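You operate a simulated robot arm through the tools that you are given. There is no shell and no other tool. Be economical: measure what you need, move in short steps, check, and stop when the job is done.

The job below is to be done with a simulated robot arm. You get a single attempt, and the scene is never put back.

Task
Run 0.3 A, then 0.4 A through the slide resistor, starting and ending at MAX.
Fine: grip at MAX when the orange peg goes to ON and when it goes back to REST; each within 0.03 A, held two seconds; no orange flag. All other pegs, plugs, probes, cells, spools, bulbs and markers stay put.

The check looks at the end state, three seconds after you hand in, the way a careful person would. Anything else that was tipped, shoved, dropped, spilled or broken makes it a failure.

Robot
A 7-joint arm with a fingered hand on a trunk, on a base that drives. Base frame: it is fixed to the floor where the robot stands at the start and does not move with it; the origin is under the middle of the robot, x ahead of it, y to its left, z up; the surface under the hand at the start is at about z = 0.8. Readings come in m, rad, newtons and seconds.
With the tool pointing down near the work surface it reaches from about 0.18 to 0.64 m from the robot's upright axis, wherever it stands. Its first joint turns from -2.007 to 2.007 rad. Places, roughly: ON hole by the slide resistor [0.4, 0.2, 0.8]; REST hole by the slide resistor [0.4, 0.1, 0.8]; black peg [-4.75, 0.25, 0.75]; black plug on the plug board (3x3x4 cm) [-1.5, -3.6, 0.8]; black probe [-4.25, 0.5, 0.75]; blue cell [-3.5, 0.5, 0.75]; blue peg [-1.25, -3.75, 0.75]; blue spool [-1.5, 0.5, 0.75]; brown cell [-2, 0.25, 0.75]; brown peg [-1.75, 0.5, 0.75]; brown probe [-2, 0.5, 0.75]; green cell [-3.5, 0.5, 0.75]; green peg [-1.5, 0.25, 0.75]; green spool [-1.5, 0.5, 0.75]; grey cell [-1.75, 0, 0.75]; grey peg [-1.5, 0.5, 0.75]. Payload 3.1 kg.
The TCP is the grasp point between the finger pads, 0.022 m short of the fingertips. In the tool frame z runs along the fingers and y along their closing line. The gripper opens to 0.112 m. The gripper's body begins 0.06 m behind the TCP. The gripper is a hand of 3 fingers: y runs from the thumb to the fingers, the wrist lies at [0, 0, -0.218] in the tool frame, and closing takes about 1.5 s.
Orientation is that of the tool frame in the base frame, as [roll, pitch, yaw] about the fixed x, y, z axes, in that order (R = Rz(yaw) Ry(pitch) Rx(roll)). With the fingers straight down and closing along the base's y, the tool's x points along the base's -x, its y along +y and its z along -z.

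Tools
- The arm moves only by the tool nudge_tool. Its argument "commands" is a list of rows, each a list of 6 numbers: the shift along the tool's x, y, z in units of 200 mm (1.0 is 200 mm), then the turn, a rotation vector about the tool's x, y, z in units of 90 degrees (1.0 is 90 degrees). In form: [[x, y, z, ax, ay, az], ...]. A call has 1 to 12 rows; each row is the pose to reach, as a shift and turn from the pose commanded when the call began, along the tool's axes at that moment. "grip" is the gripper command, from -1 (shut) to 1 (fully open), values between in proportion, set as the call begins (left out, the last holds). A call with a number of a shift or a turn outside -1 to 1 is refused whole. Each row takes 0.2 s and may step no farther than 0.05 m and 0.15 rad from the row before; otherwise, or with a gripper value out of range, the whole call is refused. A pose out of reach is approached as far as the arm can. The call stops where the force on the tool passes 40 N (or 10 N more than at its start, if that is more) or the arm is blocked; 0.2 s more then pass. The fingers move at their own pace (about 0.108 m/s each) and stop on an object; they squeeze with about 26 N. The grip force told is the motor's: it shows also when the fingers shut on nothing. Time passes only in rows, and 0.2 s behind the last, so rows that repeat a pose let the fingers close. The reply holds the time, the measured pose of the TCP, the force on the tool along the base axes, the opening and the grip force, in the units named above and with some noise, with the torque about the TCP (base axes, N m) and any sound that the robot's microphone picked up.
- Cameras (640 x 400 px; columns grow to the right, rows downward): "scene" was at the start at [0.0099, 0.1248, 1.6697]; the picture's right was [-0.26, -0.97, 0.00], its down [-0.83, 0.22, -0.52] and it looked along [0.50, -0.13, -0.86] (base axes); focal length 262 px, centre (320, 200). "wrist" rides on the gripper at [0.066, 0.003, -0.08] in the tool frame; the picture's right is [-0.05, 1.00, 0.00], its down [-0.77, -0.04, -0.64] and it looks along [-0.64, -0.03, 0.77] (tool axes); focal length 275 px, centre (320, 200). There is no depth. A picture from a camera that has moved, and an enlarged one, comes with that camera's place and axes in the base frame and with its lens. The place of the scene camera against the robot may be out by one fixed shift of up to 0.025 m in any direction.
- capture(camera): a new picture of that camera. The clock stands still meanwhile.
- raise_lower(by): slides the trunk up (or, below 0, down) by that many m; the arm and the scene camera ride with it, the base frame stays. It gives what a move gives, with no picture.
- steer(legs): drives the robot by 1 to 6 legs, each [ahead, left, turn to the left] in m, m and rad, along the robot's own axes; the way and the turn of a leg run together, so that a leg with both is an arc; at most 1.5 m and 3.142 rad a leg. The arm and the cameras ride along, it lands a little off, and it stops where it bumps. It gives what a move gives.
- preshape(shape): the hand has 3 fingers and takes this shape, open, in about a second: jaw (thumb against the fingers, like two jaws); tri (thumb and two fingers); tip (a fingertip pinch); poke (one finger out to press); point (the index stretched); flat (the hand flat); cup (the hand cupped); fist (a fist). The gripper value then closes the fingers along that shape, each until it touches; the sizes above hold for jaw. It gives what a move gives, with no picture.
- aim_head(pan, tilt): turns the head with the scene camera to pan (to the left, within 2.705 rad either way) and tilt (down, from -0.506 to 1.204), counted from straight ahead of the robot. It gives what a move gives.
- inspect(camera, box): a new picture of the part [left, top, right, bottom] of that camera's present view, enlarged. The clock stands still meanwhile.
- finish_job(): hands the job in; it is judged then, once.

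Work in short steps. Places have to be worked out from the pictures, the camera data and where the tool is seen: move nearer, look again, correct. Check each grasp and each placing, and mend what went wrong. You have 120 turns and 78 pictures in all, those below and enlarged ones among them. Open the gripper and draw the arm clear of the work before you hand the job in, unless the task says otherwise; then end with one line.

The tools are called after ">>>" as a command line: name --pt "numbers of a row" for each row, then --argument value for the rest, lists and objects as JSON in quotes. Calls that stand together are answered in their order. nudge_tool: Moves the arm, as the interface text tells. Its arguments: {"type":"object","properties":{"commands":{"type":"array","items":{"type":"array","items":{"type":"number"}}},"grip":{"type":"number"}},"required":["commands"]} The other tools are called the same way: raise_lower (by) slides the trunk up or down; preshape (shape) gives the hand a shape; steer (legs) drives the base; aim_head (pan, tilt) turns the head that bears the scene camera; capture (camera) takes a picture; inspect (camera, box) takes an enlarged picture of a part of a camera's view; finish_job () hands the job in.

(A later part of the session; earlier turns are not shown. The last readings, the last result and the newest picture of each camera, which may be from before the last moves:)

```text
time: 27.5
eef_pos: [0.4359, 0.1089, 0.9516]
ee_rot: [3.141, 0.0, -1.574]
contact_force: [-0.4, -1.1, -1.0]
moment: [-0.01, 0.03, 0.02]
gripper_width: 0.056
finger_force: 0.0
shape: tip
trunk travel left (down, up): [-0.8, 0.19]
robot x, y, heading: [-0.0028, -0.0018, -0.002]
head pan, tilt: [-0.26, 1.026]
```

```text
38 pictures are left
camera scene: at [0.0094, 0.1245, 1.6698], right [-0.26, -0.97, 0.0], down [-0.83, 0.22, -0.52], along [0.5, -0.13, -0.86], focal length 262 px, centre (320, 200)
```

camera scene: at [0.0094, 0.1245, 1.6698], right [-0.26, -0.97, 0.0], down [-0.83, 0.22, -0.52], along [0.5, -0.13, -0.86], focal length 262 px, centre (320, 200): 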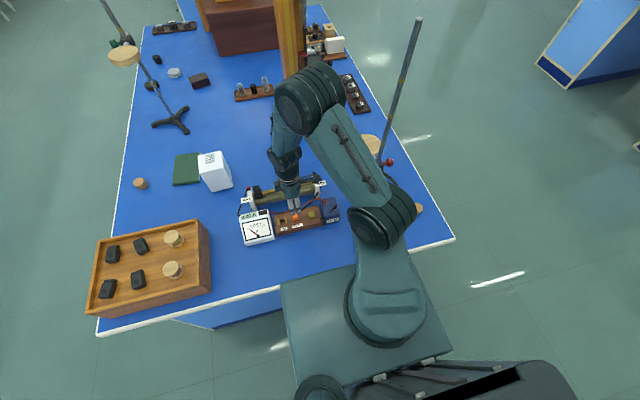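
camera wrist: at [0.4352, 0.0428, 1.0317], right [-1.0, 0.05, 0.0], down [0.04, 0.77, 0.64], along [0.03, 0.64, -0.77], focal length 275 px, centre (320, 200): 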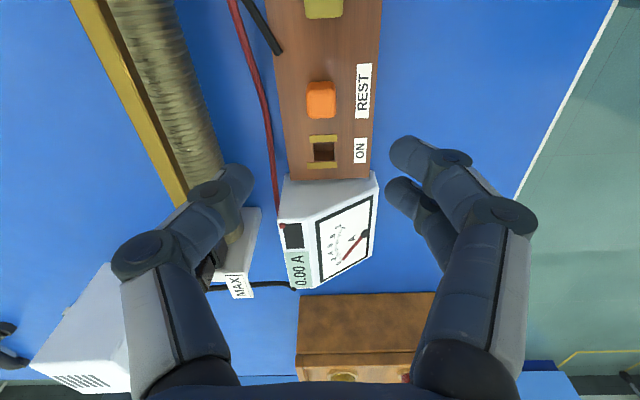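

The geometry looks clear: ammeter top ≈ 0.878 and its edge y ≈ 0.187. I'll zoom on the peg and hole for exact position and height.

>>> inspect --camera "wrist" --box '[270, 70, 398, 190]'

>>> inspect --camera "scene" --box '[264, 190, 344, 240]'

```text
3.33 times, centred on (334, 130) of wrist
camera zoom: at [0.4352, 0.0428, 1.0317], right [-1.0, 0.05, 0.0], down [0.04, 0.77, 0.64], along [0.03, 0.64, -0.77], focal length 918 px, centre (273, 433)
```

zoom: 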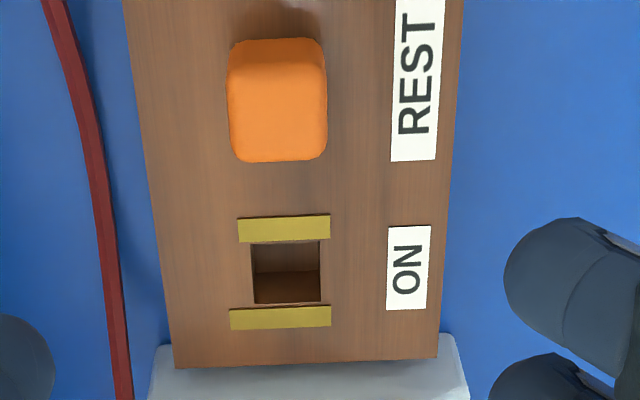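

```text
8.00 times, centred on (304, 215) of scene
camera zoom: at [0.0094, 0.1245, 1.6698], right [-0.26, -0.97, 0.0], down [-0.83, 0.22, -0.52], along [0.5, -0.13, -0.86], focal length 2094 px, centre (448, 80)
```

zoom: 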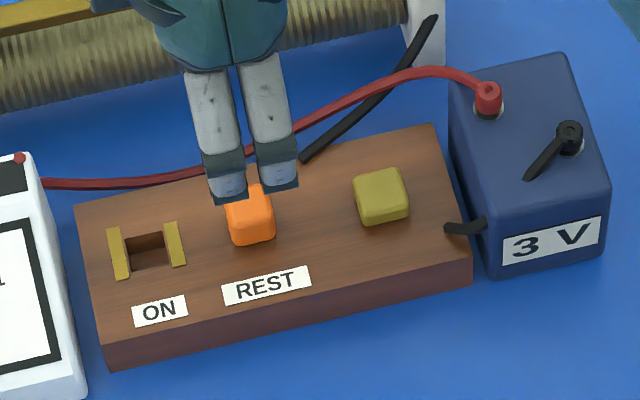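

Peg cap is about 2 × 2 cm at (0.437, 0.111), z 0.832–0.846, and the ON hole is at (0.437, 0.157). I'll descend to TCP z 0.857 around the peg and check before closing.

>>> nudge_tool --pt "-0.01 -0.005 0.15 0 0 0" --pt "-0.01 -0.005 0.3 0 0 0" --pt "-0.01 -0.005 0.4 0 0 0" --pt "-0.01 -0.005 0.45 0 0 0" --pt "-0.01 -0.005 0.473 0 0 0" --pt "-0.01 -0.005 0.473 0 0 0"

>>> capture --camera "wrist"

>>> inspect --camera "scene" --box '[264, 190, 344, 240]'

```text
time: 28.9
eef_pos: [0.4396, 0.1111, 0.8571]
ee_rot: [-3.141, 0.0, -1.573]
contact_force: [-0.4, 0.0, -1.4]
moment: [0.0, 0.02, 0.0]
gripper_width: 0.0558
finger_force: 0.1
shape: tip
trunk travel left (down, up): [-0.8, 0.19]
robot x, y, heading: [-0.0007, -0.0013, -0.001]
head pan, tilt: [-0.26, 1.026]
```

```text
35 pictures are left
camera wrist: at [0.437, 0.0451, 0.9376], right [-1.0, 0.05, 0.0], down [0.04, 0.77, 0.64], along [0.03, 0.64, -0.77], focal length 275 px, centre (320, 200)
```

wrist: 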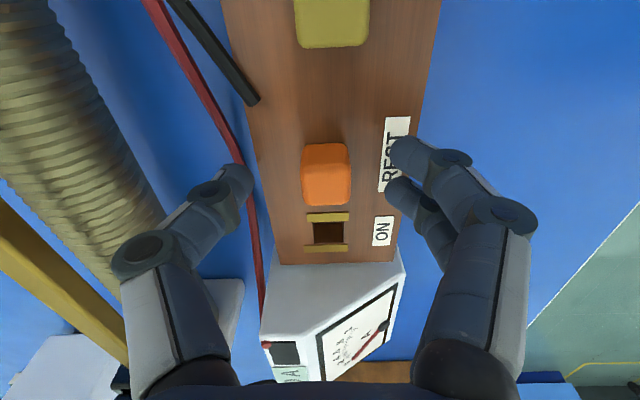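

```text
8.00 times, centred on (304, 215) of scene
camera zoom: at [0.01, 0.1249, 1.6697], right [-0.26, -0.97, 0.0], down [-0.83, 0.22, -0.52], along [0.5, -0.13, -0.86], focal length 2094 px, centre (448, 80)
```

zoom: 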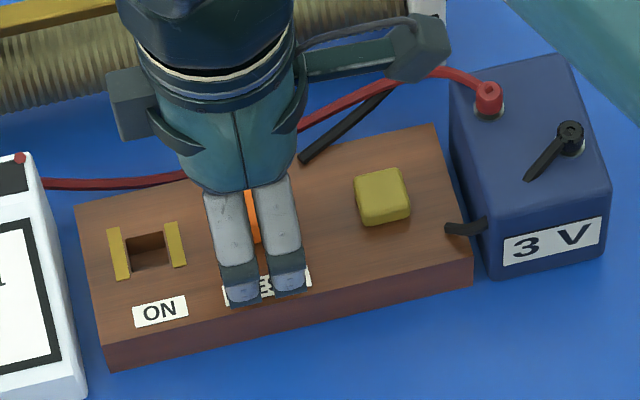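

The peg sits centred between thumb and fingers, so I'll close.

>>> nudge_tool --pt "0 0 0 0 0 0" --pt "0 0 0 0 0 0" --pt "0 0 0 0 0 0" --pt "0 0 0 0 0 0" --pt "0 0 0 0 0 0" --grip -1

>>> inspect --camera "wrist" --box '[200, 80, 440, 260]'

>>> inspect --camera "scene" --box '[264, 190, 344, 240]'

```text
time: 30.1
eef_pos: [0.439, 0.1105, 0.8566]
ee_rot: [3.14, -0.001, -1.573]
contact_force: [0.1, 0.0, 0.2]
moment: [0.03, 0.01, 0.0]
gripper_width: 0.0145
finger_force: 26.1
shape: tip
trunk travel left (down, up): [-0.8, 0.19]
robot x, y, heading: [-0.001, -0.0031, -0.002]
head pan, tilt: [-0.26, 1.026]
```

```text
2.22 times, centred on (320, 170) of wrist
camera zoom: at [0.4369, 0.045, 0.9377], right [-1.0, 0.05, 0.0], down [0.04, 0.77, 0.64], along [0.03, 0.64, -0.77], focal length 612 px, centre (320, 267)
```

zoom: 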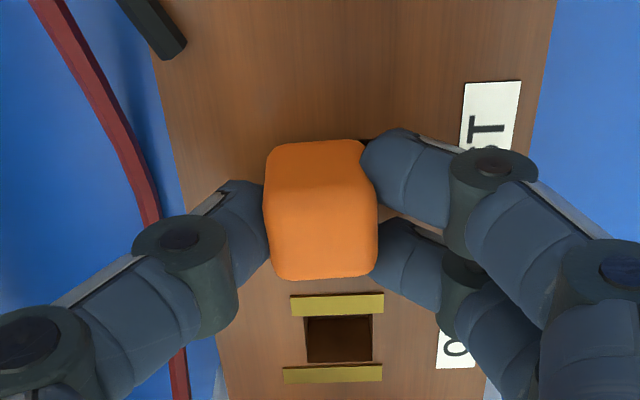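

```text
8.00 times, centred on (304, 215) of scene
camera zoom: at [0.01, 0.1249, 1.6697], right [-0.26, -0.97, 0.0], down [-0.83, 0.22, -0.52], along [0.5, -0.13, -0.86], focal length 2094 px, centre (448, 80)
```

zoom: 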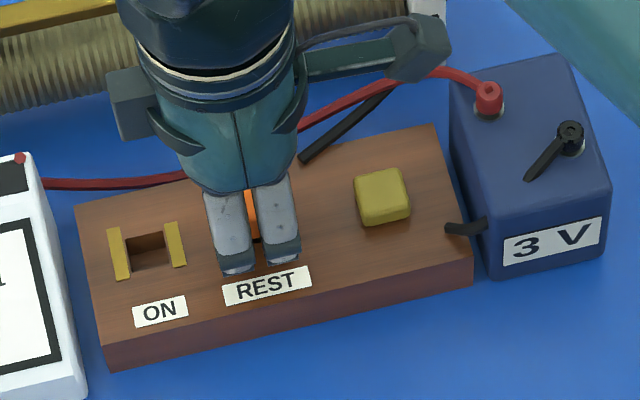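

The grasp is solid and square. I'll lift the peg straight up and check it.

>>> nudge_tool --pt "0 0 -0.05 0 0 0" --pt "0 0 -0.1 0 0 0" --pt "0 0 -0.2 0 0 0" --pt "0 0 -0.3 0 0 0" --pt "0 0 -0.3 0 0 0"

>>> capture --camera "wrist"

>>> inspect --camera "scene" --box '[264, 180, 344, 230]'

```text
time: 31.3
eef_pos: [0.4389, 0.1112, 0.9164]
ee_rot: [-3.141, 0.001, -1.574]
contact_force: [1.1, -1.0, -0.4]
moment: [0.02, -0.01, 0.01]
gripper_width: 0.0149
finger_force: 26.1
shape: tip
trunk travel left (down, up): [-0.8, 0.19]
robot x, y, heading: [0.001, 0.0011, -0.001]
head pan, tilt: [-0.26, 1.026]
```

```text
31 pictures are left
camera wrist: at [0.4373, 0.0454, 0.9973], right [-1.0, 0.05, 0.0], down [0.04, 0.77, 0.64], along [0.03, 0.63, -0.77], focal length 275 px, centre (320, 200)
```

wrist: 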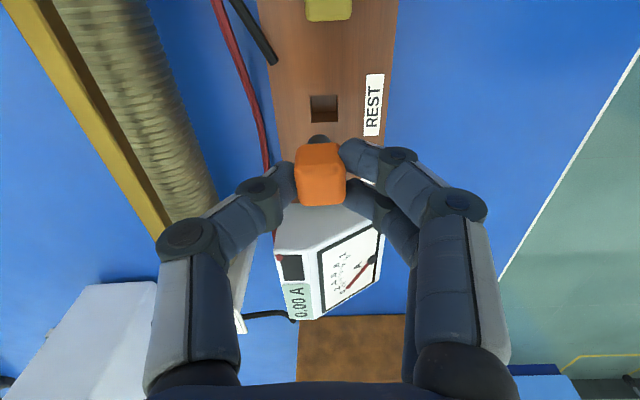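

```text
8.00 times, centred on (304, 205) of scene
camera zoom: at [0.0104, 0.1251, 1.6697], right [-0.26, -0.97, 0.0], down [-0.83, 0.22, -0.52], along [0.5, -0.13, -0.86], focal length 2094 px, centre (448, 160)
```

zoom: 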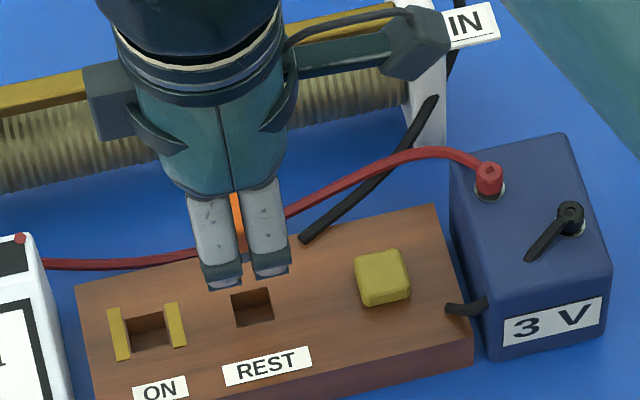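

The peg is up with its shaft intact. REST hole ≈ (0.4377, 0.110) and ON ≈ (0.4375, 0.157), so the spacing is ≈ 0.047. I'll shift 0.047 in +y above the board, then lower part way and check alignment.

>>> nudge_tool --pt "-0.1 0 0 0 0 0" --pt "-0.2 0 0 0 0 0" --pt "-0.235 0 0 0 0 0" --pt "-0.235 0 0.08 0 0 0" --pt "-0.235 0 0.11 0 0 0" --pt "-0.235 0 0.11 0 0 0"

>>> inspect --camera "wrist" --box '[240, 80, 400, 220]'

>>> inspect --camera "scene" --box '[254, 180, 334, 230]'

```text
time: 32.7
eef_pos: [0.4393, 0.158, 0.8944]
ee_rot: [3.141, -0.001, -1.571]
contact_force: [-0.4, 0.2, 0.0]
moment: [-0.01, -0.02, -0.03]
gripper_width: 0.015
finger_force: 26.0
shape: tip
trunk travel left (down, up): [-0.8, 0.19]
robot x, y, heading: [0.001, -0.0002, 0.003]
head pan, tilt: [-0.26, 1.026]
```

```text
2.86 times, centred on (320, 150) of wrist
camera zoom: at [0.4375, 0.0922, 0.9749], right [-1.0, 0.05, 0.0], down [0.04, 0.77, 0.64], along [0.03, 0.64, -0.77], focal length 786 px, centre (320, 343)
```

zoom: 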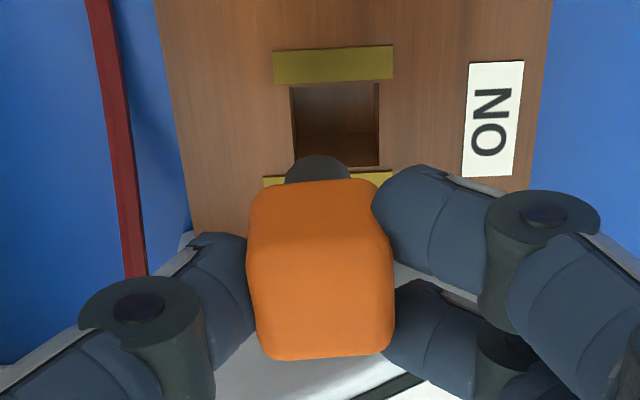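

```text
8.00 times, centred on (294, 205) of scene
camera zoom: at [0.0101, 0.125, 1.6697], right [-0.26, -0.97, 0.0], down [-0.83, 0.22, -0.52], along [0.5, -0.13, -0.86], focal length 2094 px, centre (528, 160)
```

zoom: 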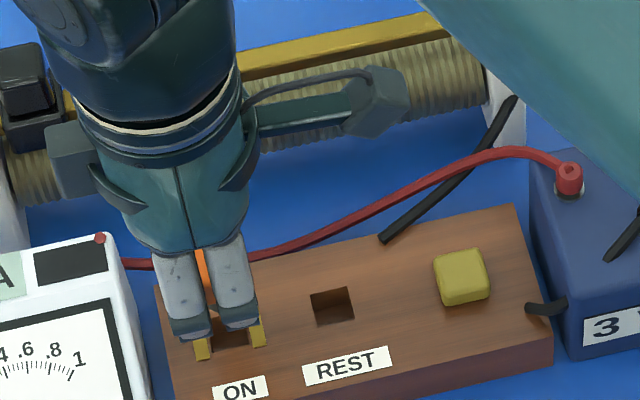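

The round pin (≈1.1 cm) sits over the ≈1.6 cm hole with about 2 mm offset in x. I'll correct 1.5 mm and lower slowly until it seats, with the force guard active.

>>> nudge_tool --pt "0 0.0075 0 0 0 0" --pt "0 0.0075 0.04 0 0 0" --pt "0 0.0075 0.08 0 0 0" --pt "0 0.0075 0.11 0 0 0" --pt "0 0.0075 0.135 0 0 0" --pt "0 0.0075 0.15 0 0 0" --pt "0 0.0075 0.165 0 0 0" --pt "0 0.0075 0.175 0 0 0" --pt "0 0.0075 0.185 0 0 0"

>>> inspect --camera "scene" --box '[234, 180, 330, 240]'

```text
time: 34.7
eef_pos: [0.4381, 0.1577, 0.857]
ee_rot: [-3.141, -0.001, -1.571]
contact_force: [-0.3, 0.2, -0.3]
moment: [-0.02, 0.01, 0.0]
gripper_width: 0.0148
finger_force: 26.4
shape: tip
trunk travel left (down, up): [-0.8, 0.19]
robot x, y, heading: [0.0035, 0.0041, -0.002]
head pan, tilt: [-0.26, 1.026]
```

```text
6.67 times, centred on (282, 210) of scene
camera zoom: at [0.0101, 0.125, 1.6697], right [-0.26, -0.97, 0.0], down [-0.83, 0.22, -0.52], along [0.5, -0.13, -0.86], focal length 1745 px, centre (573, 133)
```

zoom: 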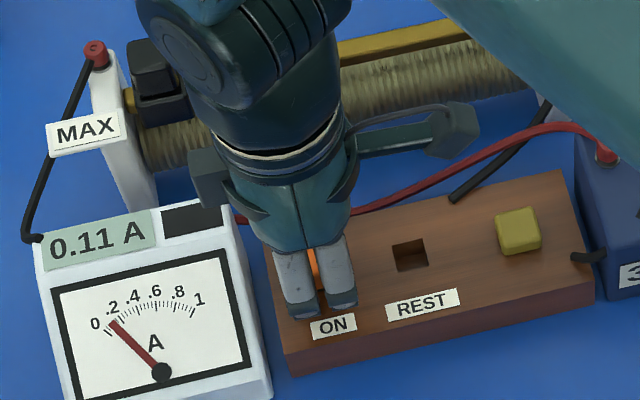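

The meter reads 0.11 A, so the circuit is on with the knob at MAX and no flag. I'll release and rise.

>>> nudge_tool --pt "0 0 0 0 0 0" --pt "0 0 0 0 0 0" --pt "0 0 0 0 0 0" --pt "0 0 -0.1 0 0 0" --pt "0 0 -0.3 0 0 0" --pt "0 0 -0.5 0 0 0" --pt "0 0 -0.7 0 0 0" --pt "0 0 -0.7 0 0 0" --grip 0.0

>>> inspect --camera "scene" --box '[234, 170, 346, 240]'

```text
time: 36.5
eef_pos: [0.4384, 0.1581, 0.9986]
ee_rot: [3.139, -0.001, -1.573]
contact_force: [0.2, 0.3, 0.0]
moment: [-0.01, 0.01, 0.03]
gripper_width: 0.0557
finger_force: 0.0
shape: tip
trunk travel left (down, up): [-0.8, 0.19]
robot x, y, heading: [0.0001, -0.0006, 0.002]
head pan, tilt: [-0.26, 1.026]
```

```text
5.71 times, centred on (290, 205) of scene
camera zoom: at [0.0107, 0.1253, 1.6697], right [-0.26, -0.97, 0.0], down [-0.83, 0.22, -0.52], along [0.5, -0.13, -0.86], focal length 1496 px, centre (491, 171)
```

zoom: 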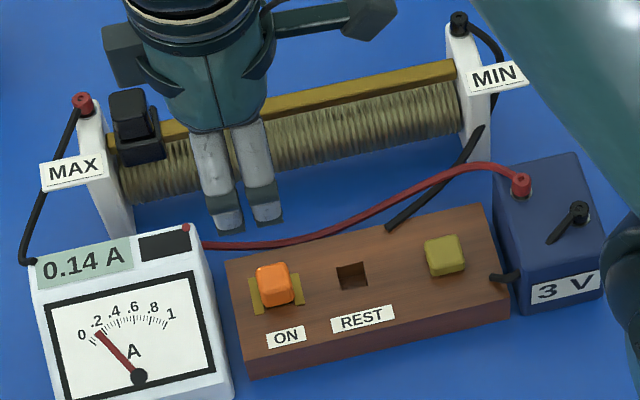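

The peg is seated and the current has settled at 0.14 A. I'll go back above the knob (≈ y 0.214 at MAX) with the TCP at y ≈ 0.203, as before, and look.

>>> nudge_tool --pt "-0.05 -0.15 0 0 0 0" --pt "-0.12 -0.3 0 0 0 0" --pt "-0.19 -0.45 0 0 0 0" --pt "-0.225 -0.513 0 0 0 0" --pt "-0.225 -0.513 0.1 0 0 0" --pt "-0.225 -0.513 0.25 0 0 0" --pt "-0.225 -0.513 0.25 0 0 0" --grip 0.25

>>> capture --camera "wrist"

```text
time: 38.1
eef_pos: [0.5405, 0.2024, 0.9476]
ee_rot: [-3.141, 0.0, -1.573]
contact_force: [0.5, 0.1, 1.3]
moment: [0.0, 0.0, 0.01]
gripper_width: 0.0696
finger_force: 0.0
shape: tip
trunk travel left (down, up): [-0.8, 0.19]
robot x, y, heading: [-0.0022, -0.0003, -0.001]
head pan, tilt: [-0.26, 1.026]
```

```text
25 pictures are left
camera wrist: at [0.5391, 0.1369, 1.028], right [-1.0, 0.05, 0.0], down [0.04, 0.77, 0.64], along [0.03, 0.64, -0.77], focal length 275 px, centre (320, 200)
```

wrist: 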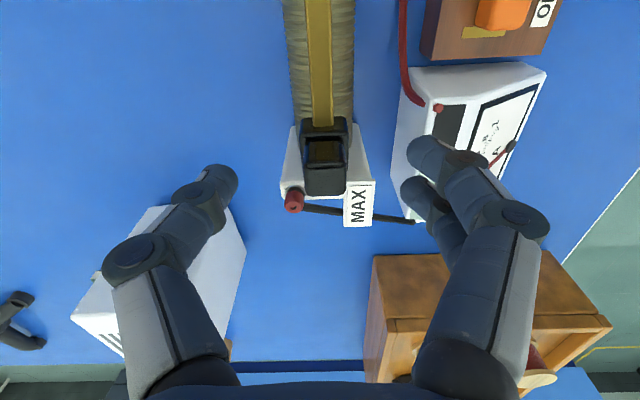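

The knob is at y ≈ 0.214, centred in x. I'll narrow the opening, descend to z 0.906 and close.

>>> nudge_tool --pt "0 0 0 0 0 0" --pt "0 0 0.08 0 0 0" --pt "0 0 0.15 0 0 0" --pt "0 0 0.208 0 0 0" --pt "0 0 0.208 0 0 0" --grip 0.0

>>> nudge_tool --pt "0 0 0 0 0 0" --pt "0 0 0 0 0 0" --pt "0 0 0 0 0 0" --pt "0 0 0 0 0 0" --pt "0 0 0 0 0 0" --grip -1

>>> inspect --camera "scene" --box '[226, 160, 322, 220]'

```text
time: 39.3
eef_pos: [0.5409, 0.2021, 0.9036]
ee_rot: [-3.141, -0.002, -1.573]
contact_force: [0.8, 0.5, 0.0]
moment: [0.01, 0.0, -0.01]
gripper_width: 0.0565
finger_force: 0.1
shape: tip
trunk travel left (down, up): [-0.8, 0.19]
robot x, y, heading: [-0.0028, 0.0037, -0.002]
head pan, tilt: [-0.26, 1.026]
```

```text
time: 40.5
eef_pos: [0.5403, 0.2017, 0.9056]
ee_rot: [-3.141, -0.001, -1.573]
contact_force: [-0.4, -0.7, 0.5]
moment: [0.0, 0.08, -0.06]
gripper_width: 0.0161
finger_force: 26.1
shape: tip
trunk travel left (down, up): [-0.8, 0.19]
robot x, y, heading: [0.0009, -0.0003, -0.002]
head pan, tilt: [-0.26, 1.026]
```

```text
6.67 times, centred on (274, 190) of scene
camera zoom: at [0.01, 0.1248, 1.6697], right [-0.26, -0.97, 0.0], down [-0.83, 0.22, -0.52], along [0.5, -0.13, -0.86], focal length 1745 px, centre (627, 267)
```

zoom: 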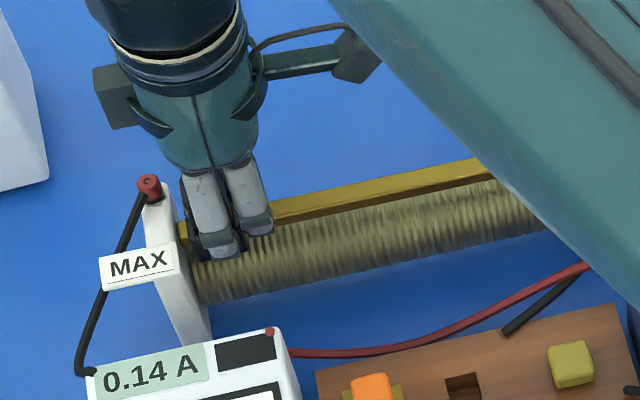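

A balanced grip and the reading is still 0.14 A. I'll slide 5 cm toward MIN in small rows and read the current.

>>> nudge_tool --pt "0.03 0 0 0 0 0" --pt "0.06 0 0 0 0 0" --pt "0.09 0 0 0 0 0" --pt "0.12 0 0 0 0 0" --pt "0.15 0 0 0 0 0" --pt "0.18 0 0 0 0 0" --pt "0.21 0 0 0 0 0" --pt "0.25 0 0 0 0 0" --pt "0.25 0 0 0 0 0"

>>> inspect --camera "scene" --box '[226, 160, 338, 230]'

```text
time: 42.5
eef_pos: [0.5419, 0.1524, 0.9046]
ee_rot: [-3.141, 0.0, -1.573]
contact_force: [9.3, 0.0, -1.0]
moment: [-0.05, -0.15, 0.01]
gripper_width: 0.0137
finger_force: 26.6
shape: tip
trunk travel left (down, up): [-0.8, 0.19]
robot x, y, heading: [0.001, 0.0013, -0.006]
head pan, tilt: [-0.26, 1.026]
```

```text
5.71 times, centred on (282, 195) of scene
camera zoom: at [0.0124, 0.125, 1.6697], right [-0.26, -0.97, 0.0], down [-0.83, 0.22, -0.52], along [0.5, -0.13, -0.86], focal length 1496 px, centre (537, 229)
```

zoom: 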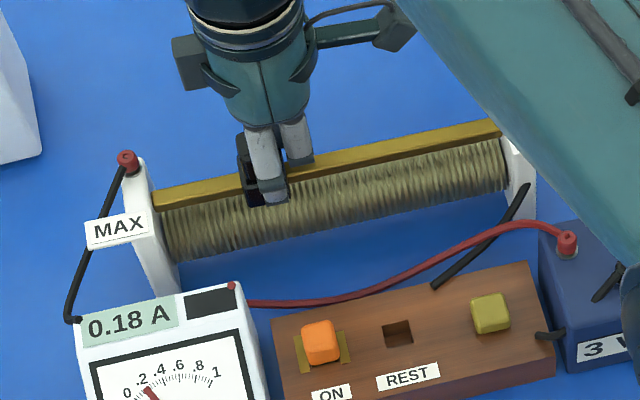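

0.18 A, and the knob follows. That's about 0.1 Ω/mm, so 0.3 A needs roughly 6.5 cm more. I'll move 5 cm and read again.

>>> nudge_tool --pt "0.03 0 0 0 0 0" --pt "0.06 0 0 0 0 0" --pt "0.09 0 0 0 0 0" --pt "0.12 0 0 0 0 0" --pt "0.15 0 0 0 0 0" --pt "0.18 0 0 0 0 0" --pt "0.21 0 0 0 0 0" --pt "0.25 0 0 0 0 0" --pt "0.25 0 0 0 0 0" --pt "0.25 0 0 0 0 0"

>>> inspect --camera "scene" --box '[226, 160, 338, 230]'

```text
time: 44.7
eef_pos: [0.5422, 0.1028, 0.9041]
ee_rot: [-3.141, 0.0, -1.575]
contact_force: [11.9, 0.0, 3.4]
moment: [0.02, -0.19, -0.07]
gripper_width: 0.0138
finger_force: 25.5
shape: tip
trunk travel left (down, up): [-0.8, 0.19]
robot x, y, heading: [0.0019, 0.0011, -0.003]
head pan, tilt: [-0.26, 1.026]
```

```text
5.71 times, centred on (282, 195) of scene
camera zoom: at [0.0124, 0.1246, 1.6697], right [-0.26, -0.97, 0.0], down [-0.83, 0.22, -0.52], along [0.5, -0.13, -0.86], focal length 1496 px, centre (537, 229)
```

zoom: 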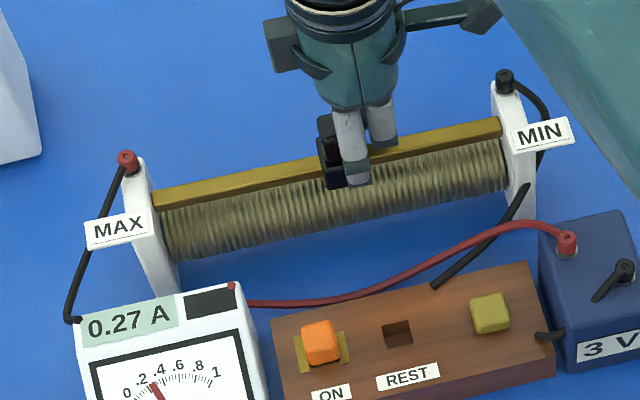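

0.27 A, possibly still settling. I'll move 7 mm more and wait a second.

>>> nudge_tool --pt "0.018 0 0 0 0 0" --pt "0.035 0 0 0 0 0" --pt "0.035 0 0 0 0 0" --pt "0.035 0 0 0 0 0" --pt "0.035 0 0 0 0 0" --pt "0.035 0 0 0 0 0" --pt "0.035 0 0 0 0 0"

>>> inspect --camera "scene" --box '[226, 160, 338, 230]'

```text
time: 46.3
eef_pos: [0.5414, 0.0956, 0.9042]
ee_rot: [3.14, 0.0, -1.572]
contact_force: [10.0, -0.8, 2.1]
moment: [-0.01, -0.21, -0.05]
gripper_width: 0.014
finger_force: 25.6
shape: tip
trunk travel left (down, up): [-0.8, 0.19]
robot x, y, heading: [-0.0034, 0.0009, -0.003]
head pan, tilt: [-0.26, 1.026]
```

```text
5.71 times, centred on (282, 195) of scene
camera zoom: at [0.0124, 0.1246, 1.6697], right [-0.26, -0.97, 0.0], down [-0.83, 0.22, -0.52], along [0.5, -0.13, -0.86], focal length 1496 px, centre (537, 229)
```

zoom: 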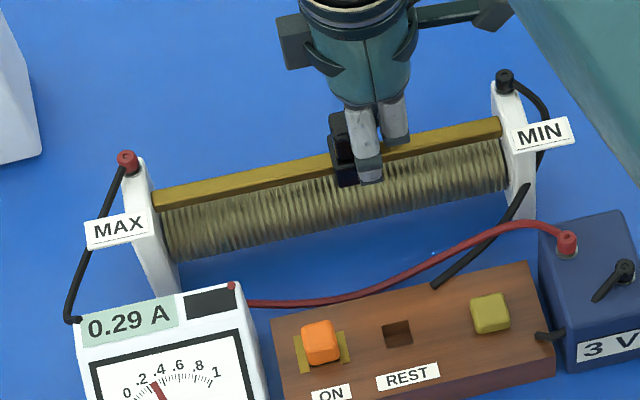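

0.29 A. I'll nudge 3 mm more and hold for over 2 s.

>>> nudge_tool --pt "0.015 0 0 0 0 0" --pt "0.015 0 0 0 0 0" --pt "0.015 0 0 0 0 0" --pt "0.015 0 0 0 0 0" --pt "0.015 0 0 0 0 0" --pt "0.015 0 0 0 0 0" --pt "0.015 0 0 0 0 0" --pt "0.015 0 0 0 0 0" --pt "0.015 0 0 0 0 0" --pt "0.015 0 0 0 0 0" --pt "0.015 0 0 0 0 0" --pt "0.015 0 0 0 0 0"

>>> inspect --camera "scene" --box '[226, 160, 338, 230]'

```text
time: 48.9
eef_pos: [0.542, 0.0919, 0.9047]
ee_rot: [3.139, 0.0, -1.573]
contact_force: [10.2, -0.2, -0.1]
moment: [-0.03, -0.22, -0.07]
gripper_width: 0.0136
finger_force: 25.9
shape: tip
trunk travel left (down, up): [-0.8, 0.19]
robot x, y, heading: [-0.0019, -0.003, 0.001]
head pan, tilt: [-0.26, 1.026]
```

```text
5.71 times, centred on (282, 195) of scene
camera zoom: at [0.0123, 0.1248, 1.6697], right [-0.26, -0.97, 0.0], down [-0.83, 0.22, -0.52], along [0.5, -0.13, -0.86], focal length 1496 px, centre (537, 229)
```

zoom: 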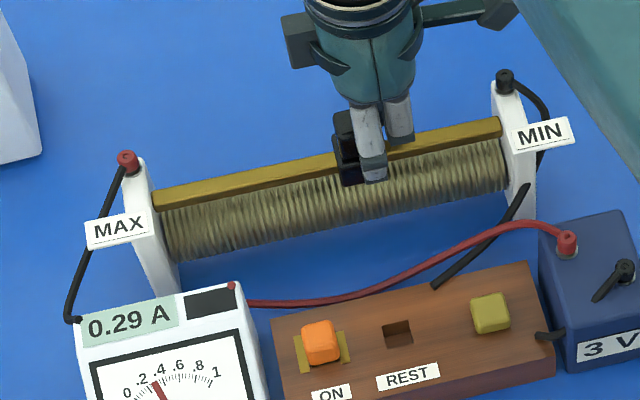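

0.29 A held steady for over 2 s, within 0.03. Next I'll move 20 mm toward 0.4 A.

>>> nudge_tool --pt "0.025 0 0 0 0 0" --pt "0.05 0 0 0 0 0" --pt "0.075 0 0 0 0 0" --pt "0.1 0 0 0 0 0" --pt "0.1 0 0 0 0 0" --pt "0.1 0 0 0 0 0" --pt "0.1 0 0 0 0 0" --pt "0.1 0 0 0 0 0"

>>> inspect --camera "scene" --box '[226, 160, 338, 230]'

```text
time: 50.7
eef_pos: [0.5397, 0.0719, 0.9038]
ee_rot: [3.141, -0.001, -1.574]
contact_force: [9.2, -1.9, 2.0]
moment: [-0.01, -0.22, -0.1]
gripper_width: 0.0136
finger_force: 26.2
shape: tip
trunk travel left (down, up): [-0.8, 0.19]
robot x, y, heading: [-0.001, 0.0024, 0.0]
head pan, tilt: [-0.26, 1.026]
```

```text
5.71 times, centred on (282, 195) of scene
camera zoom: at [0.0121, 0.1246, 1.6697], right [-0.26, -0.97, 0.0], down [-0.83, 0.22, -0.52], along [0.5, -0.13, -0.86], focal length 1496 px, centre (537, 229)
```

zoom: 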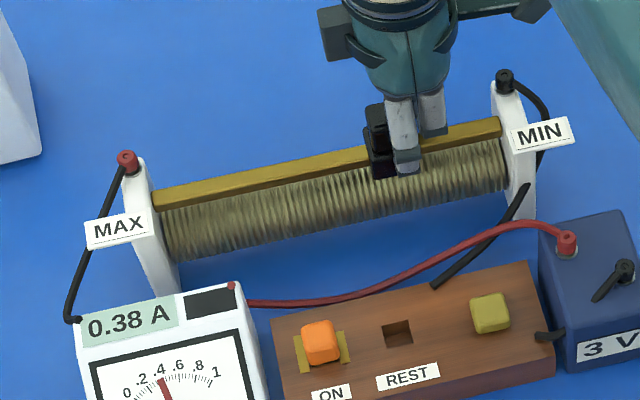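

0.38 A. I'll move 3 mm more and hold for over 2 s.

>>> nudge_tool --pt "0.015 0 0 0 0 0" --pt "0.015 0 0 0 0 0" --pt "0.015 0 0 0 0 0" --pt "0.015 0 0 0 0 0" --pt "0.015 0 0 0 0 0" --pt "0.015 0 0 0 0 0" --pt "0.015 0 0 0 0 0" --pt "0.015 0 0 0 0 0" --pt "0.015 0 0 0 0 0" --pt "0.015 0 0 0 0 0" --pt "0.015 0 0 0 0 0" --pt "0.015 0 0 0 0 0"

>>> inspect --camera "scene" --box '[226, 160, 338, 230]'

```text
time: 53.3
eef_pos: [0.5424, 0.0693, 0.9045]
ee_rot: [3.139, 0.0, -1.574]
contact_force: [9.5, -0.6, 1.3]
moment: [0.0, -0.17, -0.07]
gripper_width: 0.0136
finger_force: 26.2
shape: tip
trunk travel left (down, up): [-0.8, 0.19]
robot x, y, heading: [0.0001, -0.0018, 0.004]
head pan, tilt: [-0.26, 1.026]
```

```text
5.71 times, centred on (282, 195) of scene
camera zoom: at [0.0121, 0.1248, 1.6697], right [-0.26, -0.97, 0.0], down [-0.83, 0.22, -0.52], along [0.5, -0.13, -0.86], focal length 1496 px, centre (537, 229)
```

zoom: 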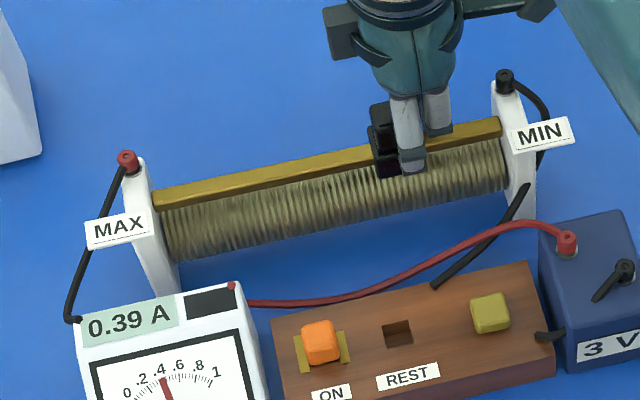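

0.39 A held over 2 s with no flag. I'll slide the knob back toward MAX.

>>> nudge_tool --pt "-0.04 0 0 0 0 0" --pt "-0.1 0 0 0 0 0" --pt "-0.16 0 0 0 0 0" --pt "-0.22 0 0 0 0 0" --pt "-0.28 0 0 0 0 0" --pt "-0.34 0 0 0 0 0" --pt "-0.4 0 0 0 0 0" --pt "-0.46 0 0 0 0 0" --pt "-0.52 0 0 0 0 0" --pt "-0.57 0 0 0 0 0" --pt "-0.62 0 0 0 0 0" --pt "-0.62 0 0 0 0 0"

>>> inspect --camera "scene" --box '[226, 160, 338, 230]'

```text
time: 55.9
eef_pos: [0.5363, 0.1928, 0.9032]
ee_rot: [3.136, -0.003, -1.57]
contact_force: [-11.3, 0.8, -2.0]
moment: [0.05, 0.14, 0.07]
gripper_width: 0.0078
finger_force: 26.0
shape: tip
trunk travel left (down, up): [-0.8, 0.19]
robot x, y, heading: [-0.0032, 0.0042, 0.002]
head pan, tilt: [-0.26, 1.026]
```

```text
5.71 times, centred on (282, 195) of scene
camera zoom: at [0.0073, 0.1252, 1.6696], right [-0.26, -0.97, 0.0], down [-0.83, 0.22, -0.52], along [0.5, -0.13, -0.85], focal length 1496 px, centre (537, 229)
```

zoom: 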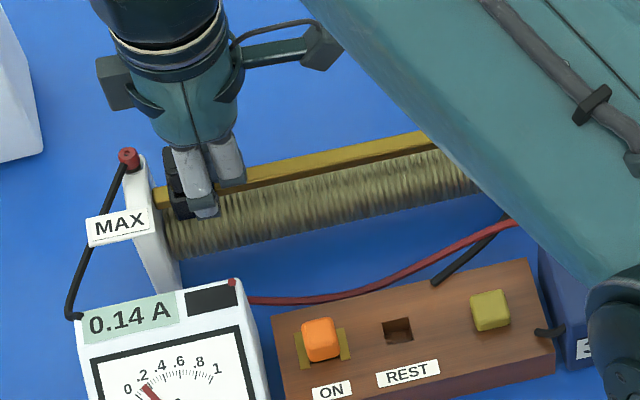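

0.14 A with the knob near MAX. I'll release, rise, step back, close the fingers and push it fully home as before.

>>> nudge_tool --pt "0 0 0 0 0 0" --pt "0 0 0 0 0 0" --pt "0 0 0 0 0 0" --pt "0 0 -0.1 0 0 0" --pt "0 0 -0.3 0 0 0" --pt "0 0 -0.45 0 0 0" --pt "0.1 0 -0.45 0 0 0" --pt "0.17 0 -0.45 0 0 0" --pt "0.17 0 -0.45 0 0 0" --grip 0.0

>>> inspect --camera "scene" --box '[226, 160, 338, 230]'

```text
time: 57.9
eef_pos: [0.5399, 0.1602, 0.995]
ee_rot: [3.14, 0.001, -1.571]
contact_force: [-1.1, -0.2, -0.5]
moment: [0.04, -0.02, 0.03]
gripper_width: 0.0555
finger_force: 0.0
shape: tip
trunk travel left (down, up): [-0.8, 0.19]
robot x, y, heading: [0.0017, 0.0012, -0.002]
head pan, tilt: [-0.26, 1.026]
```

```text
5.71 times, centred on (282, 195) of scene
camera zoom: at [0.0101, 0.1253, 1.6697], right [-0.26, -0.97, 0.0], down [-0.83, 0.22, -0.52], along [0.5, -0.13, -0.86], focal length 1496 px, centre (537, 229)
```

zoom: 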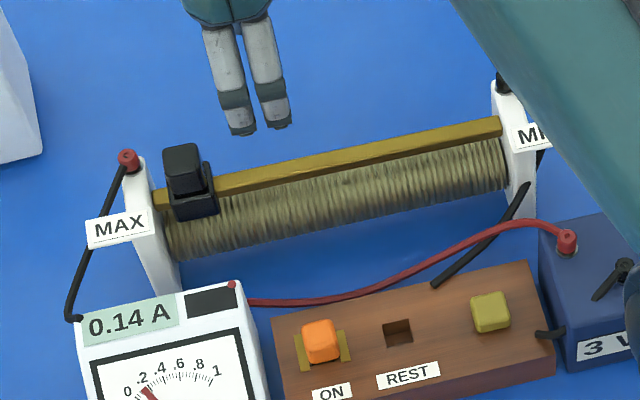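

The knob is about 8 mm short of the stop. I'll close, descend and push it home gently.

>>> nudge_tool --pt "0 0 0 0 0 0" --pt "0 0 0 0 0 0" --pt "0 0 0 0 0 0" --pt "0 0 0 0 0 0" --pt "0 0 0.2 0 0 0" --pt "0 0 0.35 0 0 0" --pt "0 0 0.42 0 0 0" --pt "0 0 0.42 0 0 0" --grip -1

>>> nudge_tool --pt "-0.03 0 0 0 0 0" --pt "-0.06 0 0 0 0 0" --pt "-0.08 0 0 0 0 0" --pt "-0.1 0 0 0 0 0" --pt "-0.115 0 0 0 0 0" --pt "-0.13 0 0 0 0 0" --pt "-0.145 0 0 0 0 0" --pt "-0.16 0 0 0 0 0" --pt "-0.17 0 0 0 0 0" --pt "-0.18 0 0 0 0 0" --pt "-0.19 0 0 0 0 0"

>>> nudge_tool --pt "0.05 0 0 0 0 0" --pt "0.1 0 -0.1 0 0 0" --pt "0.1 0 -0.3 0 0 0" --pt "0.1 0 -0.45 0 0 0" --pt "0.1 0 -0.45 0 0 0" --grip 0.0

>>> inspect --camera "scene" --box '[226, 160, 338, 230]'

```text
time: 59.7
eef_pos: [0.5399, 0.1611, 0.9099]
ee_rot: [-3.141, 0.002, -1.573]
contact_force: [0.1, 0.3, 0.2]
moment: [-0.01, 0.0, 0.03]
gripper_width: 0.0
finger_force: 26.1
shape: tip
trunk travel left (down, up): [-0.8, 0.19]
robot x, y, heading: [0.0006, 0.0001, 0.0]
head pan, tilt: [-0.26, 1.026]
```

```text
time: 62.1
eef_pos: [0.5403, 0.1924, 0.9122]
ee_rot: [3.141, 0.002, -1.575]
contact_force: [-1.7, -22.6, -1.9]
moment: [-0.04, -0.04, 0.15]
gripper_width: 0.0001
finger_force: 26.4
shape: tip
trunk travel left (down, up): [-0.8, 0.19]
robot x, y, heading: [-0.0001, -0.0001, -0.005]
head pan, tilt: [-0.26, 1.026]
```

```text
time: 63.3
eef_pos: [0.5405, 0.1764, 1.0016]
ee_rot: [-3.14, -0.001, -1.572]
contact_force: [-0.1, -0.5, 0.5]
moment: [0.03, -0.02, -0.04]
gripper_width: 0.0555
finger_force: 0.2
shape: tip
trunk travel left (down, up): [-0.8, 0.19]
robot x, y, heading: [0.0009, -0.0003, -0.001]
head pan, tilt: [-0.26, 1.026]
```

```text
5.71 times, centred on (282, 195) of scene
camera zoom: at [0.0105, 0.1249, 1.6697], right [-0.26, -0.97, 0.0], down [-0.83, 0.22, -0.52], along [0.5, -0.13, -0.86], focal length 1496 px, centre (537, 229)
```

zoom: 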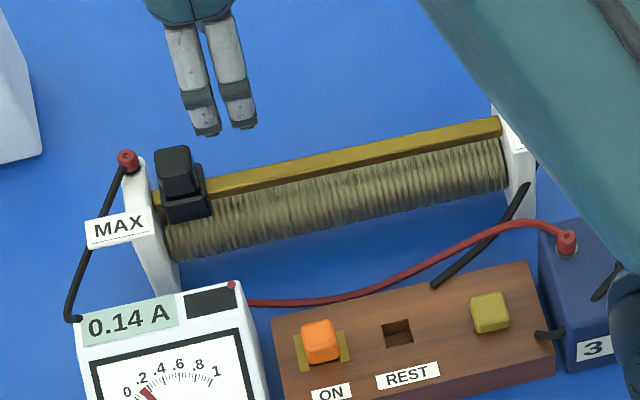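

The knob is at the stop again with 22 N of resistance. I'll return over the peg at the exact release pose (0.438, 0.158) and descend.

>>> nudge_tool --pt "0.03 0.15 0 0 0 0" --pt "0.06 0.3 0 0 0 0" --pt "0.09 0.45 0 0 0 0" --pt "0.0935 0.5125 0 0 0 0" --pt "0.0935 0.5125 0.2 0 0 0" --pt "0.0935 0.5125 0.4 0 0 0" --pt "0.0935 0.5125 0.55 0 0 0" --pt "0.0935 0.5125 0.65 0 0 0" --pt "0.0935 0.5125 0.7 0 0 0" --pt "0.0935 0.5125 0.72 0 0 0" --pt "0.0935 0.5125 0.72 0 0 0"

>>> inspect --camera "wrist" --box '[200, 80, 440, 230]'

```text
time: 65.7
eef_pos: [0.4375, 0.1596, 0.8582]
ee_rot: [3.14, 0.0, -1.572]
contact_force: [-0.1, 0.2, -0.2]
moment: [-0.03, 0.01, 0.01]
gripper_width: 0.0555
finger_force: 0.1
shape: tip
trunk travel left (down, up): [-0.8, 0.19]
robot x, y, heading: [0.0036, 0.0005, 0.002]
head pan, tilt: [-0.26, 1.026]
```

```text
2.67 times, centred on (320, 155) of wrist
camera zoom: at [0.4357, 0.0931, 0.9386], right [-1.0, 0.05, 0.0], down [0.04, 0.77, 0.64], along [0.03, 0.64, -0.77], focal length 734 px, centre (320, 320)
```

zoom: 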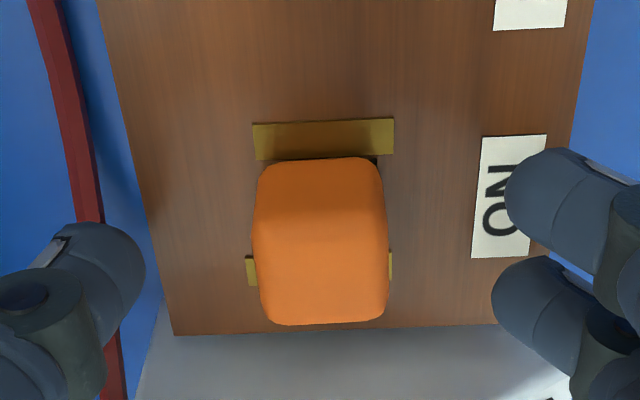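

The peg is centred between the fingers. I'll trim 1.5 mm in y and close.

>>> nudge_tool --pt "0.006 0 0.004 0 0 0" --pt "0.006 0 0.004 0 0 0" --pt "0.006 0 0.004 0 0 0" --pt "0.006 0 0.004 0 0 0" --pt "0.006 0 0.004 0 0 0" --pt "0.006 0 0.004 0 0 0" --grip -1

>>> nudge_tool --pt "0 0 -0.05 0 0 0" --pt "0 0 -0.1 0 0 0" --pt "0 0 -0.2 0 0 0" --pt "0 0 -0.2 0 0 0"

>>> capture --camera "wrist"

```text
time: 67.1
eef_pos: [0.4379, 0.1568, 0.8571]
ee_rot: [3.142, 0.001, -1.573]
contact_force: [0.0, 0.1, 0.0]
moment: [0.01, -0.01, -0.01]
gripper_width: 0.0127
finger_force: 26.4
shape: tip
trunk travel left (down, up): [-0.8, 0.19]
robot x, y, heading: [-0.002, -0.0014, -0.001]
head pan, tilt: [-0.26, 1.026]
```

```text
time: 68.1
eef_pos: [0.4379, 0.1579, 0.8963]
ee_rot: [3.142, 0.0, -1.573]
contact_force: [1.3, 0.0, 0.0]
moment: [0.01, -0.02, -0.01]
gripper_width: 0.0128
finger_force: 25.8
shape: tip
trunk travel left (down, up): [-0.8, 0.19]
robot x, y, heading: [-0.0008, -0.0032, -0.0]
head pan, tilt: [-0.26, 1.026]
```

```text
13 pictures are left
camera wrist: at [0.436, 0.0924, 0.9778], right [-1.0, 0.05, 0.0], down [0.04, 0.77, 0.64], along [0.03, 0.63, -0.77], focal length 275 px, centre (320, 200)
```

wrist: 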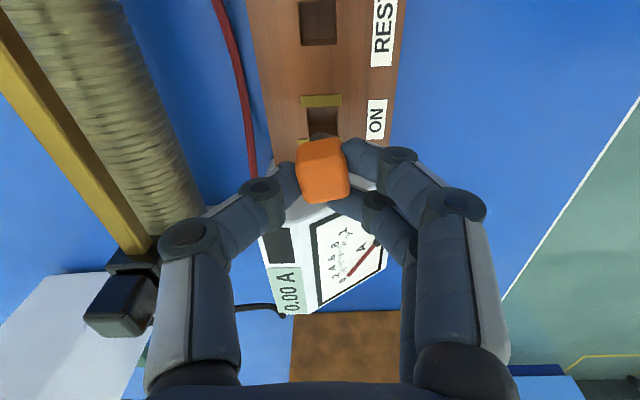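

The peg is out and the meter reads 0.00 A. I'll shift back 0.047 toward REST and check the alignment.

>>> nudge_tool --pt "0.1 0 -0.03 0 0 0" --pt "0.2 0 -0.03 0 0 0" --pt "0.235 0 -0.02 0 0 0" --pt "0.235 0 0 0 0 0" --pt "0.235 0 0 0 0 0"

>>> inspect --camera "wrist" --box '[240, 80, 400, 220]'

>>> inspect --camera "scene" --box '[254, 180, 334, 230]'

```text
time: 69.3
eef_pos: [0.4365, 0.1118, 0.8962]
ee_rot: [3.141, -0.002, -1.573]
contact_force: [-0.2, 0.1, -0.7]
moment: [-0.03, 0.0, 0.0]
gripper_width: 0.0125
finger_force: 25.9
shape: tip
trunk travel left (down, up): [-0.8, 0.19]
robot x, y, heading: [0.0023, 0.0005, 0.001]
head pan, tilt: [-0.26, 1.026]
```

```text
2.86 times, centred on (320, 150) of wrist
camera zoom: at [0.4355, 0.0448, 0.9777], right [-1.0, 0.05, 0.0], down [0.04, 0.77, 0.64], along [0.03, 0.64, -0.77], focal length 786 px, centre (320, 343)
```

zoom: 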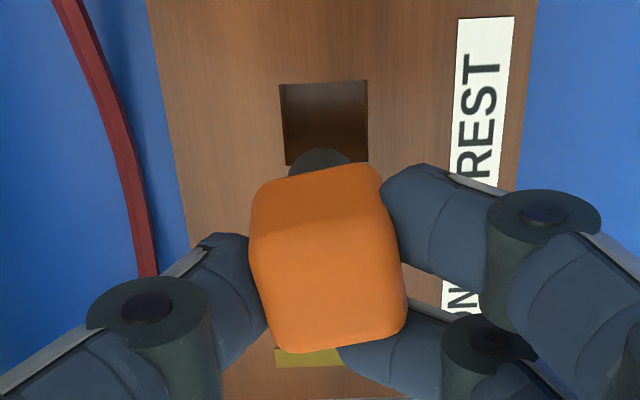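

```text
8.00 times, centred on (294, 205) of scene
camera zoom: at [0.0099, 0.1249, 1.6697], right [-0.26, -0.97, 0.0], down [-0.83, 0.22, -0.52], along [0.5, -0.13, -0.86], focal length 2094 px, centre (528, 160)
```

zoom: 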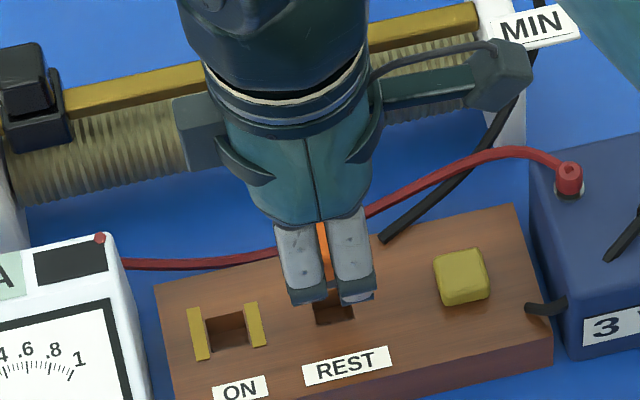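

The pin lines up with the REST hole within about 2 mm, but the cap has twisted about 8° in the grip. I'll turn the wrist back 8° to square it and lower until it seats.

>>> nudge_tool --pt "-0.005 0 0 0 0 0.05" --pt "-0.005 0 0 0 0 0.09" --pt "-0.005 0 0.04 0 0 0.09" --pt "-0.005 0 0.08 0 0 0.09" --pt "-0.005 0 0.12 0 0 0.09" --pt "-0.005 0 0.145 0 0 0.09" --pt "-0.005 0 0.165 0 0 0.09" --pt "-0.005 0 0.18 0 0 0.09" --pt "-0.005 0 0.19 0 0 0.09" --pt "-0.005 0 0.197 0 0 0.09" --pt "-0.005 0 0.197 0 0 0.09"

>>> inspect --camera "wrist" --box '[200, 80, 440, 230]'

```text
time: 71.7
eef_pos: [0.4377, 0.1122, 0.8575]
ee_rot: [-3.141, 0.0, -1.714]
contact_force: [-0.7, 0.2, -0.8]
moment: [0.0, 0.05, -0.05]
gripper_width: 0.0124
finger_force: 26.1
shape: tip
trunk travel left (down, up): [-0.8, 0.19]
robot x, y, heading: [-0.0008, 0.0018, -0.001]
head pan, tilt: [-0.26, 1.026]
```

```text
2.67 times, centred on (320, 155) of wrist
camera zoom: at [0.4269, 0.0475, 0.9384], right [-0.98, 0.19, 0.0], down [0.15, 0.76, 0.64], along [0.12, 0.62, -0.77], focal length 734 px, centre (320, 320)
```

zoom: 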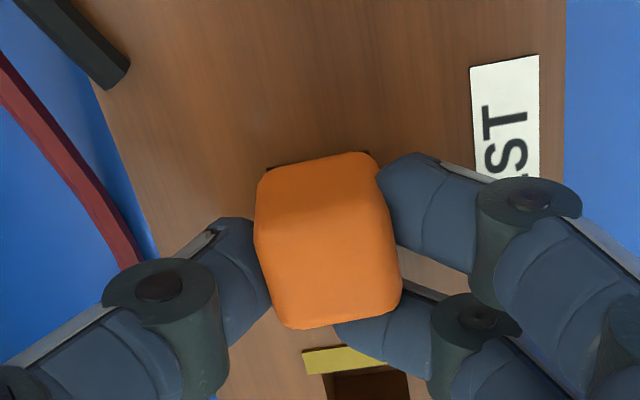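

The peg is in the REST hole, square with the board. I'll release and rise clear.

>>> nudge_tool --pt "0 0 0.004 0 0 0" --pt "0 0 0.004 0 0 0" --pt "0 0 0.004 0 0 0" --pt "0 0 -0.1 0 0 0" --pt "0 0 -0.3 0 0 0" --pt "0 0 -0.5 0 0 0" --pt "0 0 -0.7 0 0 0" --pt "0 0 -0.9 0 0 0" --pt "0 0 -0.9 0 0 0" --grip 0.0

>>> inspect --camera "scene" --box '[226, 165, 346, 240]'

>>> capture --camera "wrist"

>>> capture --camera "scene"

```text
time: 73.7
eef_pos: [0.4369, 0.1133, 1.038]
ee_rot: [-3.141, 0.001, -1.714]
contact_force: [0.1, 0.3, -0.2]
moment: [0.0, 0.01, -0.03]
gripper_width: 0.0557
finger_force: 0.0
shape: tip
trunk travel left (down, up): [-0.8, 0.19]
robot x, y, heading: [0.0012, -0.0055, -0.002]
head pan, tilt: [-0.26, 1.026]
```

```text
5.33 times, centred on (286, 202) of scene
camera zoom: at [0.0108, 0.1252, 1.6697], right [-0.26, -0.97, 0.0], down [-0.83, 0.22, -0.52], along [0.5, -0.13, -0.86], focal length 1396 px, centre (501, 187)
```

zoom: 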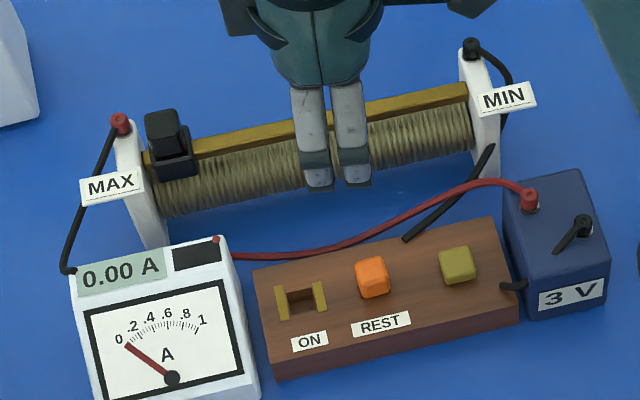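

```text
8 pictures are left
camera wrist: at [0.426, 0.048, 1.1187], right [-0.98, 0.19, 0.0], down [0.15, 0.76, 0.64], along [0.12, 0.62, -0.77], focal length 275 px, centre (320, 200)
```

wrist: 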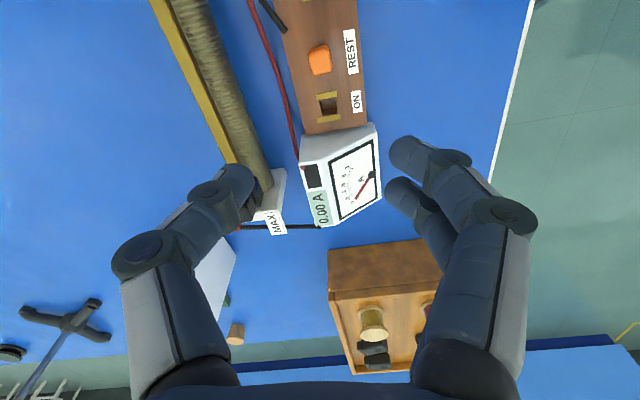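

```text
7 pictures are left
camera scene: at [0.0108, 0.1252, 1.6697], right [-0.26, -0.97, 0.0], down [-0.83, 0.22, -0.52], along [0.5, -0.13, -0.86], focal length 262 px, centre (320, 200)
```

scene: 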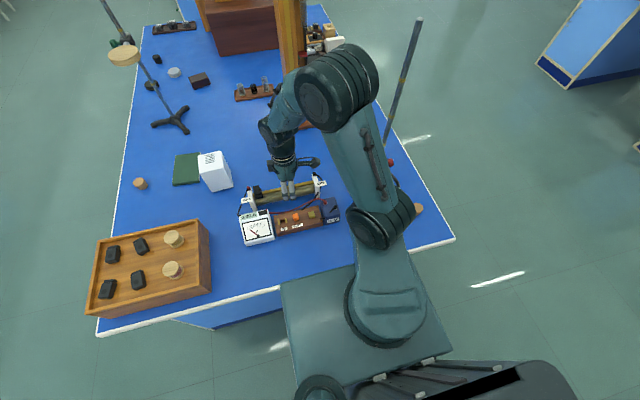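

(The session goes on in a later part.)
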